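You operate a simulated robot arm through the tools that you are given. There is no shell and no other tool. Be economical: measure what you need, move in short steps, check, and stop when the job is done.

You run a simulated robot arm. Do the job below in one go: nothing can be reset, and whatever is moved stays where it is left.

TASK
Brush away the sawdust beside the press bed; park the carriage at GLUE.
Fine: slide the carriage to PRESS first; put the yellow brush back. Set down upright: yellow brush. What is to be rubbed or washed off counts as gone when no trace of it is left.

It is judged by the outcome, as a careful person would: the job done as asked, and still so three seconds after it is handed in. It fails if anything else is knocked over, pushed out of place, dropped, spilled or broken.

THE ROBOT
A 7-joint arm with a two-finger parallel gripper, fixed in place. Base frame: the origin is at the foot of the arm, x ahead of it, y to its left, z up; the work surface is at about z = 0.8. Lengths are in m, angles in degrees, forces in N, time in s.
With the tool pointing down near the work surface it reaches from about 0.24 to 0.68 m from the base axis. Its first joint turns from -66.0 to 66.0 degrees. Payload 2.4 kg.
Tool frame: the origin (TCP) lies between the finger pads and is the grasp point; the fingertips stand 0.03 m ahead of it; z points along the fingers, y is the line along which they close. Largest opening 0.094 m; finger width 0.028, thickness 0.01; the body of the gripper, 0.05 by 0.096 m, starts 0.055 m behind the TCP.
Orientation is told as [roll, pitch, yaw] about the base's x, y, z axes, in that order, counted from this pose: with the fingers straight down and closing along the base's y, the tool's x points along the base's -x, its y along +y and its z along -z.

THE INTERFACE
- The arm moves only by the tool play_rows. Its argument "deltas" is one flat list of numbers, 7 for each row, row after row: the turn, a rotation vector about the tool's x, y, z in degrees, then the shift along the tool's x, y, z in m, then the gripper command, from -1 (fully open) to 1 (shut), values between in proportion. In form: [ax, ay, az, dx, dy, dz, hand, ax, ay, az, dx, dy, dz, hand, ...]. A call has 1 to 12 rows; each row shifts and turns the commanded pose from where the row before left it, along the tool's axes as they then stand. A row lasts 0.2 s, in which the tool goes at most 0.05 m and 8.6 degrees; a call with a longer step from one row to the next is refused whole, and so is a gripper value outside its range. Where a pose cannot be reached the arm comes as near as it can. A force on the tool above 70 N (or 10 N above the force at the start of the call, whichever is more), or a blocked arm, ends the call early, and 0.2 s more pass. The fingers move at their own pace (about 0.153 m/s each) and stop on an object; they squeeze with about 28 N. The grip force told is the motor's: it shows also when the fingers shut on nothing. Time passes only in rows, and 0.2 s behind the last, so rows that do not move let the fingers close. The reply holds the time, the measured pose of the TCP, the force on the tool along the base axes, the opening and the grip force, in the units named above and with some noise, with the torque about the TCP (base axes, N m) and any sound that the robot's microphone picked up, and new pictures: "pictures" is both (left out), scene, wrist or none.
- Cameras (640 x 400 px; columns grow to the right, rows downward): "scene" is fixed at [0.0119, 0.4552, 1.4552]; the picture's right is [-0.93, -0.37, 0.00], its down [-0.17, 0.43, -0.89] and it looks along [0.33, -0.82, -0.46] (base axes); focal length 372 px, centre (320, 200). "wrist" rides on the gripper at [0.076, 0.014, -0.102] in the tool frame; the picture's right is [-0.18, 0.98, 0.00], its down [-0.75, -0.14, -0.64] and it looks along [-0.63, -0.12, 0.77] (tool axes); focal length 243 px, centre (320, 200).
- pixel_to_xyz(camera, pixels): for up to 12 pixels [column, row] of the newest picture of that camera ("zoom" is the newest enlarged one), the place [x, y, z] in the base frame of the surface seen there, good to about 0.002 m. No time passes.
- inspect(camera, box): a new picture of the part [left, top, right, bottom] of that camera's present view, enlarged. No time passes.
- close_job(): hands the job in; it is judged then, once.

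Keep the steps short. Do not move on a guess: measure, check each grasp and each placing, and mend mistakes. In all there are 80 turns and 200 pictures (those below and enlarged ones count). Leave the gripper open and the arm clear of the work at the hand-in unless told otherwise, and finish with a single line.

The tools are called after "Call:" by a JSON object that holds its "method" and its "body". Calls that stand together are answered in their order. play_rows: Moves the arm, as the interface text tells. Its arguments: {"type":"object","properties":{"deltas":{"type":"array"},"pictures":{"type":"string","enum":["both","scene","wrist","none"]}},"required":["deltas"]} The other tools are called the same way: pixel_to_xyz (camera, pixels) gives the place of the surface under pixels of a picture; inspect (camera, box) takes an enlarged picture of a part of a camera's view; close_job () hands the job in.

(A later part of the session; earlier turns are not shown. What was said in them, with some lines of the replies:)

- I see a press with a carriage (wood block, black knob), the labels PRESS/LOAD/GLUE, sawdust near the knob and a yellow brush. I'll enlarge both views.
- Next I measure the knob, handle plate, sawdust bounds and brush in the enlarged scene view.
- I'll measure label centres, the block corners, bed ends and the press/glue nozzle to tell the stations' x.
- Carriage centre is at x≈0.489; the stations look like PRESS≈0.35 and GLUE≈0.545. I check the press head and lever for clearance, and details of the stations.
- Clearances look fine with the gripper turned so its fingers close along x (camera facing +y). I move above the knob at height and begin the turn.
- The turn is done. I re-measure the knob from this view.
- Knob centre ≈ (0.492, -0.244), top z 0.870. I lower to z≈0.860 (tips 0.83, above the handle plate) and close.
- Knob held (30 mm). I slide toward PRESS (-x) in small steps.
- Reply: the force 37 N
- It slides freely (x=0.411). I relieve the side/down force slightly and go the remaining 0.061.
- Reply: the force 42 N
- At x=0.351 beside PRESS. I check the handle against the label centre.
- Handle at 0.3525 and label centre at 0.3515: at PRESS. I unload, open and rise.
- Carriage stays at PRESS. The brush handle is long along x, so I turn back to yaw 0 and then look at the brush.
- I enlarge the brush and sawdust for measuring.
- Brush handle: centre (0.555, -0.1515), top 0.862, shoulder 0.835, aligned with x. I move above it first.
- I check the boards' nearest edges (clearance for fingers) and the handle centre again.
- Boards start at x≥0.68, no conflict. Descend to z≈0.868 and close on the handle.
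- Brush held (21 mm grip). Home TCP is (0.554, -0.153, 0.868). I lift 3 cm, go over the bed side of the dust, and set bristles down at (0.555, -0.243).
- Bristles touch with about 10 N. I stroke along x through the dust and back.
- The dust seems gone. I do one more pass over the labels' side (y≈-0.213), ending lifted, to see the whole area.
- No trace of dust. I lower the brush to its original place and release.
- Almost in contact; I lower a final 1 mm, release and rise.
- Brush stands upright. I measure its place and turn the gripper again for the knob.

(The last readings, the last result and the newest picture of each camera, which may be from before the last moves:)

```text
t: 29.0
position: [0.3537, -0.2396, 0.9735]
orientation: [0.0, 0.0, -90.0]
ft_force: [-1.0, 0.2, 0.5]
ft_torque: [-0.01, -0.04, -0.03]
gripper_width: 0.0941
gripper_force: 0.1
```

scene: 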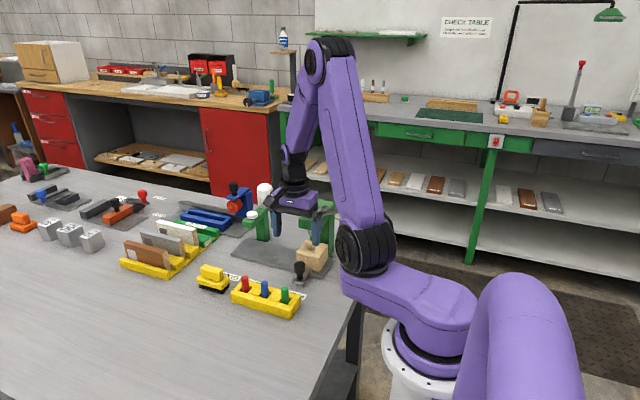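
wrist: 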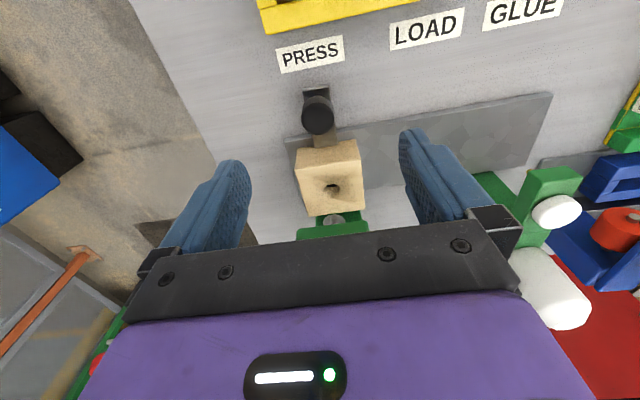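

Above the knob. I lower to z≈0.863 and close.

Call:
{"method": "play_rows", "body": {"deltas": [0, 0, 0, -0.006, -0.001, 0.036, -1, 0, 0, 0, 0, 0, 0.04, -1, 0, 0, 0, 0, 0, 0.035, -1, 0, 0, 0, 0, 0, 0, 1, 0, 0, 0, 0, 0, 0, 1, 0, 0, 0, 0, 0, 0, 1]}}

```text
t: 30.4
position: [0.3554, -0.2433, 0.8649]
orientation: [0.1, 0.0, -90.2]
ft_force: [-1.0, -2.1, -14.4]
ft_torque: [-0.37, -0.44, -0.28]
gripper_width: 0.0296
gripper_force: 45.2
```

scene: 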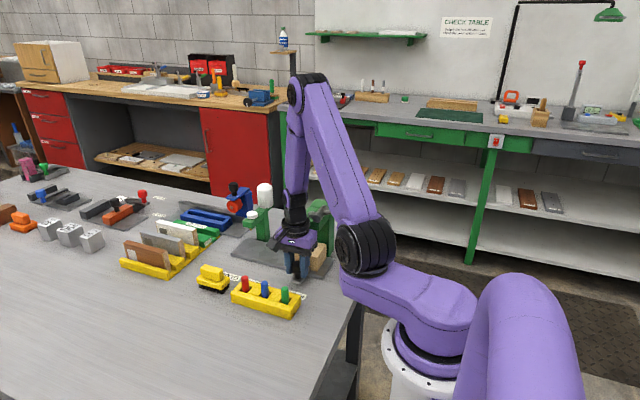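
wrist: 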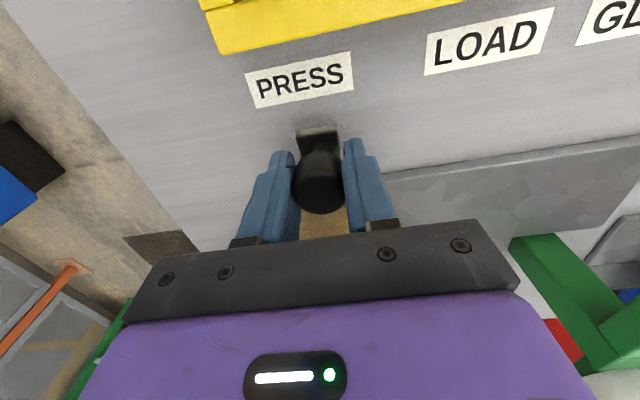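

Gripped. Slide toward GLUE (+x), first about 0.1 m.

Call:
{"method": "play_rows", "body": {"deltas": [0, 0, 0, 0, 0.01, 0.001, 1, 0, 0, 0, 0, 0.015, 0, 1, 0, 0, 0, 0, 0.02, 0, 1, 0, 0, 0, 0, 0.02, 0, 1, 0, 0, 0, 0, 0.02, 0, 1, 0, 0, 0, 0, 0.02, 0, 1], "pictures": "none"}}

```text
t: 31.8
position: [0.4585, -0.2432, 0.8626]
orientation: [-0.2, 0.1, -89.6]
ft_force: [0.7, 33.6, 10.0]
ft_torque: [0.28, -0.54, -0.03]
gripper_width: 0.0298
gripper_force: 45.2
```

Smooth; I relieve the side force (move 1 mm toward +y) and go on to about x=0.54.

Call:
{"method": "play_rows", "body": {"deltas": [0, 0, 0, 0.001, 0.015, 0, 1, 0, 0, 0, 0.001, 0.02, 0, 1, 0, 0, 0, 0, 0.02, 0, 1, 0, 0, 0, 0, 0.015, 0, 1, 0, 0, 0, 0, 0.01, 0, 1, 0, 0, 0, 0, 0, 0, 1]}}

```text
t: 33.2
position: [0.5411, -0.2454, 0.8637]
orientation: [0.1, 0.0, -89.8]
ft_force: [2.5, 24.3, 14.4]
ft_torque: [-0.13, 0.38, -0.12]
gripper_width: 0.0297
gripper_force: 45.3
```

scene: 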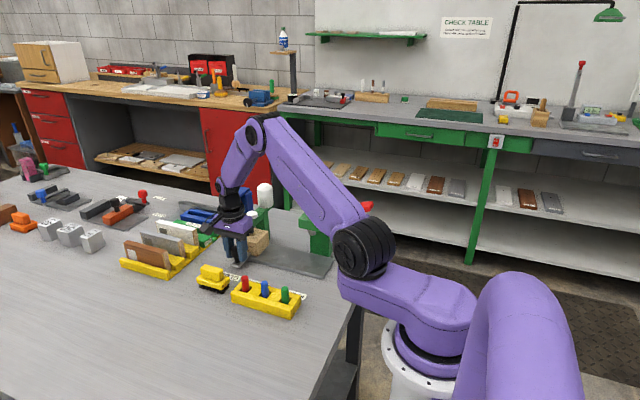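
wrist: 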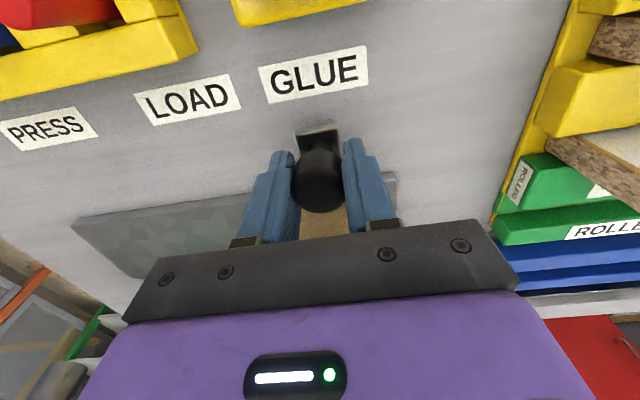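

I compare the handle and GLUE label centres, and labels' ends.

Call:
{"method": "pixel_to_xyz", "body": {"camera": "wrist", "pixels": [[318, 133], [300, 137], [336, 131], [313, 74], [262, 83], [366, 66], [187, 99], [48, 128]]}}

Call:
{"method": "inspect", "body": {"camera": "scene", "box": [190, 170, 330, 290]}}

```text
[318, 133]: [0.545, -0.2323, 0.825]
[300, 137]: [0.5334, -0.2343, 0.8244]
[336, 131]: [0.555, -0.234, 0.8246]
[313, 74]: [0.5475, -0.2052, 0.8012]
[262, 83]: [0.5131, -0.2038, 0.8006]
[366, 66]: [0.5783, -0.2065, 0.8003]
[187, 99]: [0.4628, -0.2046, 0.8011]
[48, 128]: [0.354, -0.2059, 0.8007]
```

```text
3.33 times, centred on (260, 230) of scene
```

zoom: 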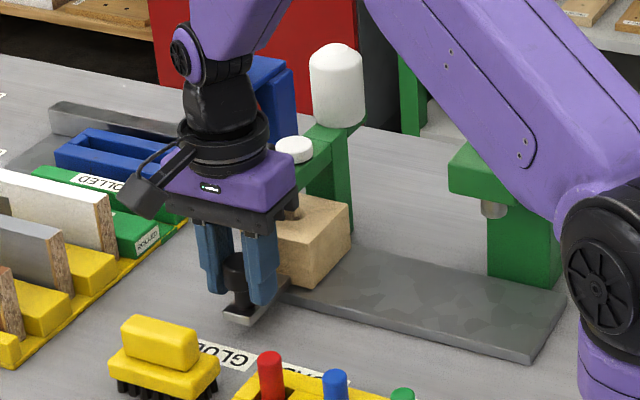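

Handle ≈0.5445, label centre ≈0.5465: I move 2 mm more, unload, open and rise.

Call:
{"method": "play_rows", "body": {"deltas": [0, 0, 0, 0.001, 0.0025, 0, 1, 0, 0, 0, 0, 0, -0.0005, 1, 0, 0, 0, 0, 0, 0, 1, 0, 0, 0, 0, 0, 0, -1, 0, 0, 0, 0, 0, 0, -1, 0, 0, 0, 0, 0, 0, -1, 0, 0, 0, 0.003, 0, -0.03, -1, 0, 0, 0, 0, 0, -0.04, -1, 0, 0, 0, 0, 0, -0.04, -1, 0, 0, 0, 0.03, -0.03, -0.02, -1, 0, 0, 0, 0.03, -0.03, 0, -1, 0, 0, 0, 0, 0, 0, -1]}}

Call:
{"method": "inspect", "body": {"camera": "scene", "box": [190, 180, 330, 300]}}

Call:
{"method": "inspect", "body": {"camera": "wrist", "box": [280, 60, 440, 210]}}

```text
t: 35.8
position: [0.4808, -0.1813, 0.9995]
orientation: [0.0, 0.0, -90.0]
ft_force: [1.3, -1.9, 0.2]
ft_torque: [0.02, -0.01, 0.0]
gripper_width: 0.0941
gripper_force: 0.0
```

scene: 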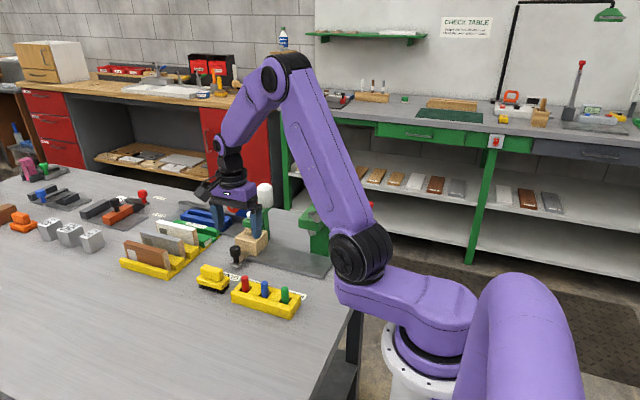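
wrist: 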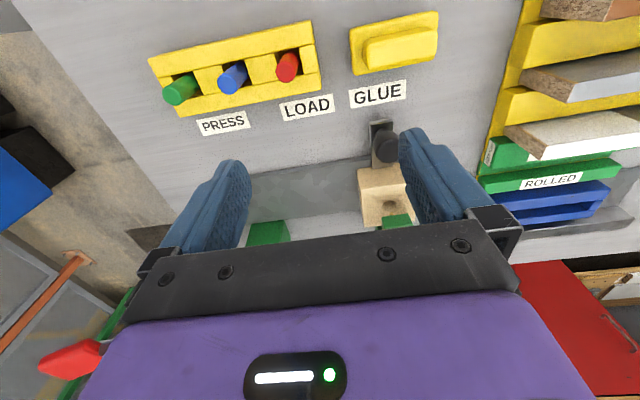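

```text
3.33 times, centred on (260, 240) of scene
```

zoom: 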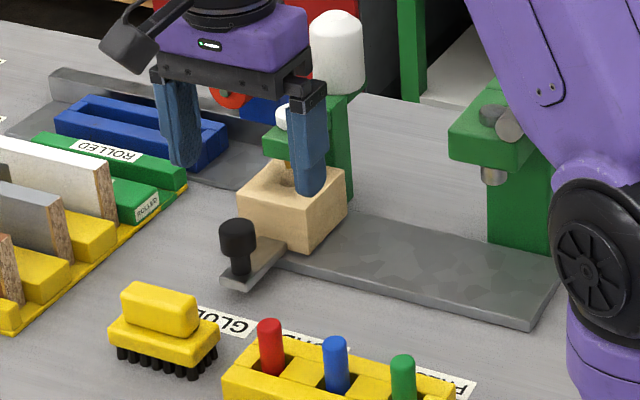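

```text
2.67 times, centred on (360, 135) of wrist
```

zoom: 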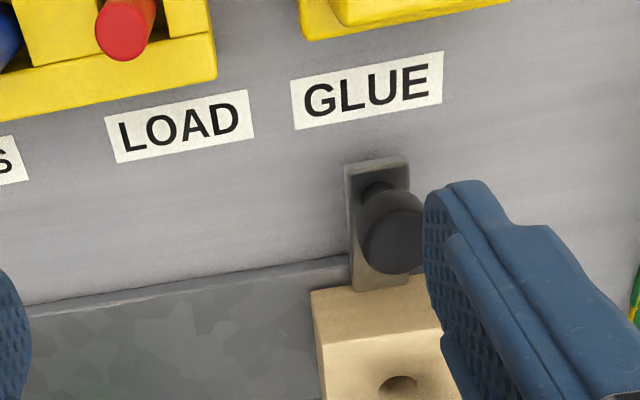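

I verify the final handle position against the label.

Call:
{"method": "pixel_to_xyz", "body": {"camera": "zoom", "pixels": [[350, 190], [406, 180], [378, 162], [367, 90], [398, 240], [380, 283]]}}

Call:
{"method": "pixel_to_xyz", "body": {"camera": "scene", "pixels": [[370, 204], [235, 248], [210, 271], [318, 211]]}}

```text
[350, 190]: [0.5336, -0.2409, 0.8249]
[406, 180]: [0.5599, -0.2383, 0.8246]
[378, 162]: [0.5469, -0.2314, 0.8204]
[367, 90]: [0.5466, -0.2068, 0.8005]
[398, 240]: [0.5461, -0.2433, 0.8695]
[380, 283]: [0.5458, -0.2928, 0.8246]
```

```text
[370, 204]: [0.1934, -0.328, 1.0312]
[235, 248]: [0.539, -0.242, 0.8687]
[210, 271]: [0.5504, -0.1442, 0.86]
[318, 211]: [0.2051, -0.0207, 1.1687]
```

Handle centre 0.5465 matches GLUE. I raise the arm clear and check once.

Call:
{"method": "play_rows", "body": {"deltas": [0, 0, 0, 0, 0, -0.04, -1, 0, 0, 0, 0, 0, -0.04, -1, 0, 0, 0, 0, 0, -0.03, -1, 0, 0, 0, 0, 0, 0, -1], "pictures": "scene"}}

```text
t: 36.8
position: [0.4809, -0.1827, 1.1076]
orientation: [0.0, 0.0, -89.9]
ft_force: [0.6, 0.5, 0.1]
ft_torque: [0.02, -0.01, -0.02]
gripper_width: 0.094
gripper_force: 0.0
```

scene: 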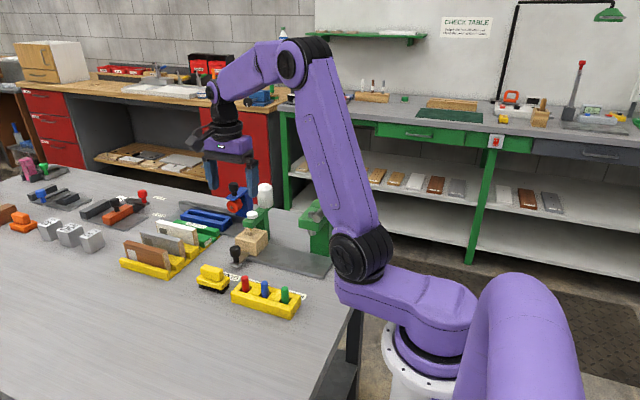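

All is in place: dust gone, brush back, carriage at GLUE, arm clear. Handing in.

Call:
{"method": "close_job", "body": {}}

```text
The job is handed in.
```

The carriage went to PRESS first, no trace of the sawdust is visible, the yellow brush is back upright in its place, and the carriage is parked at GLUE with the gripper open and the arm clear.
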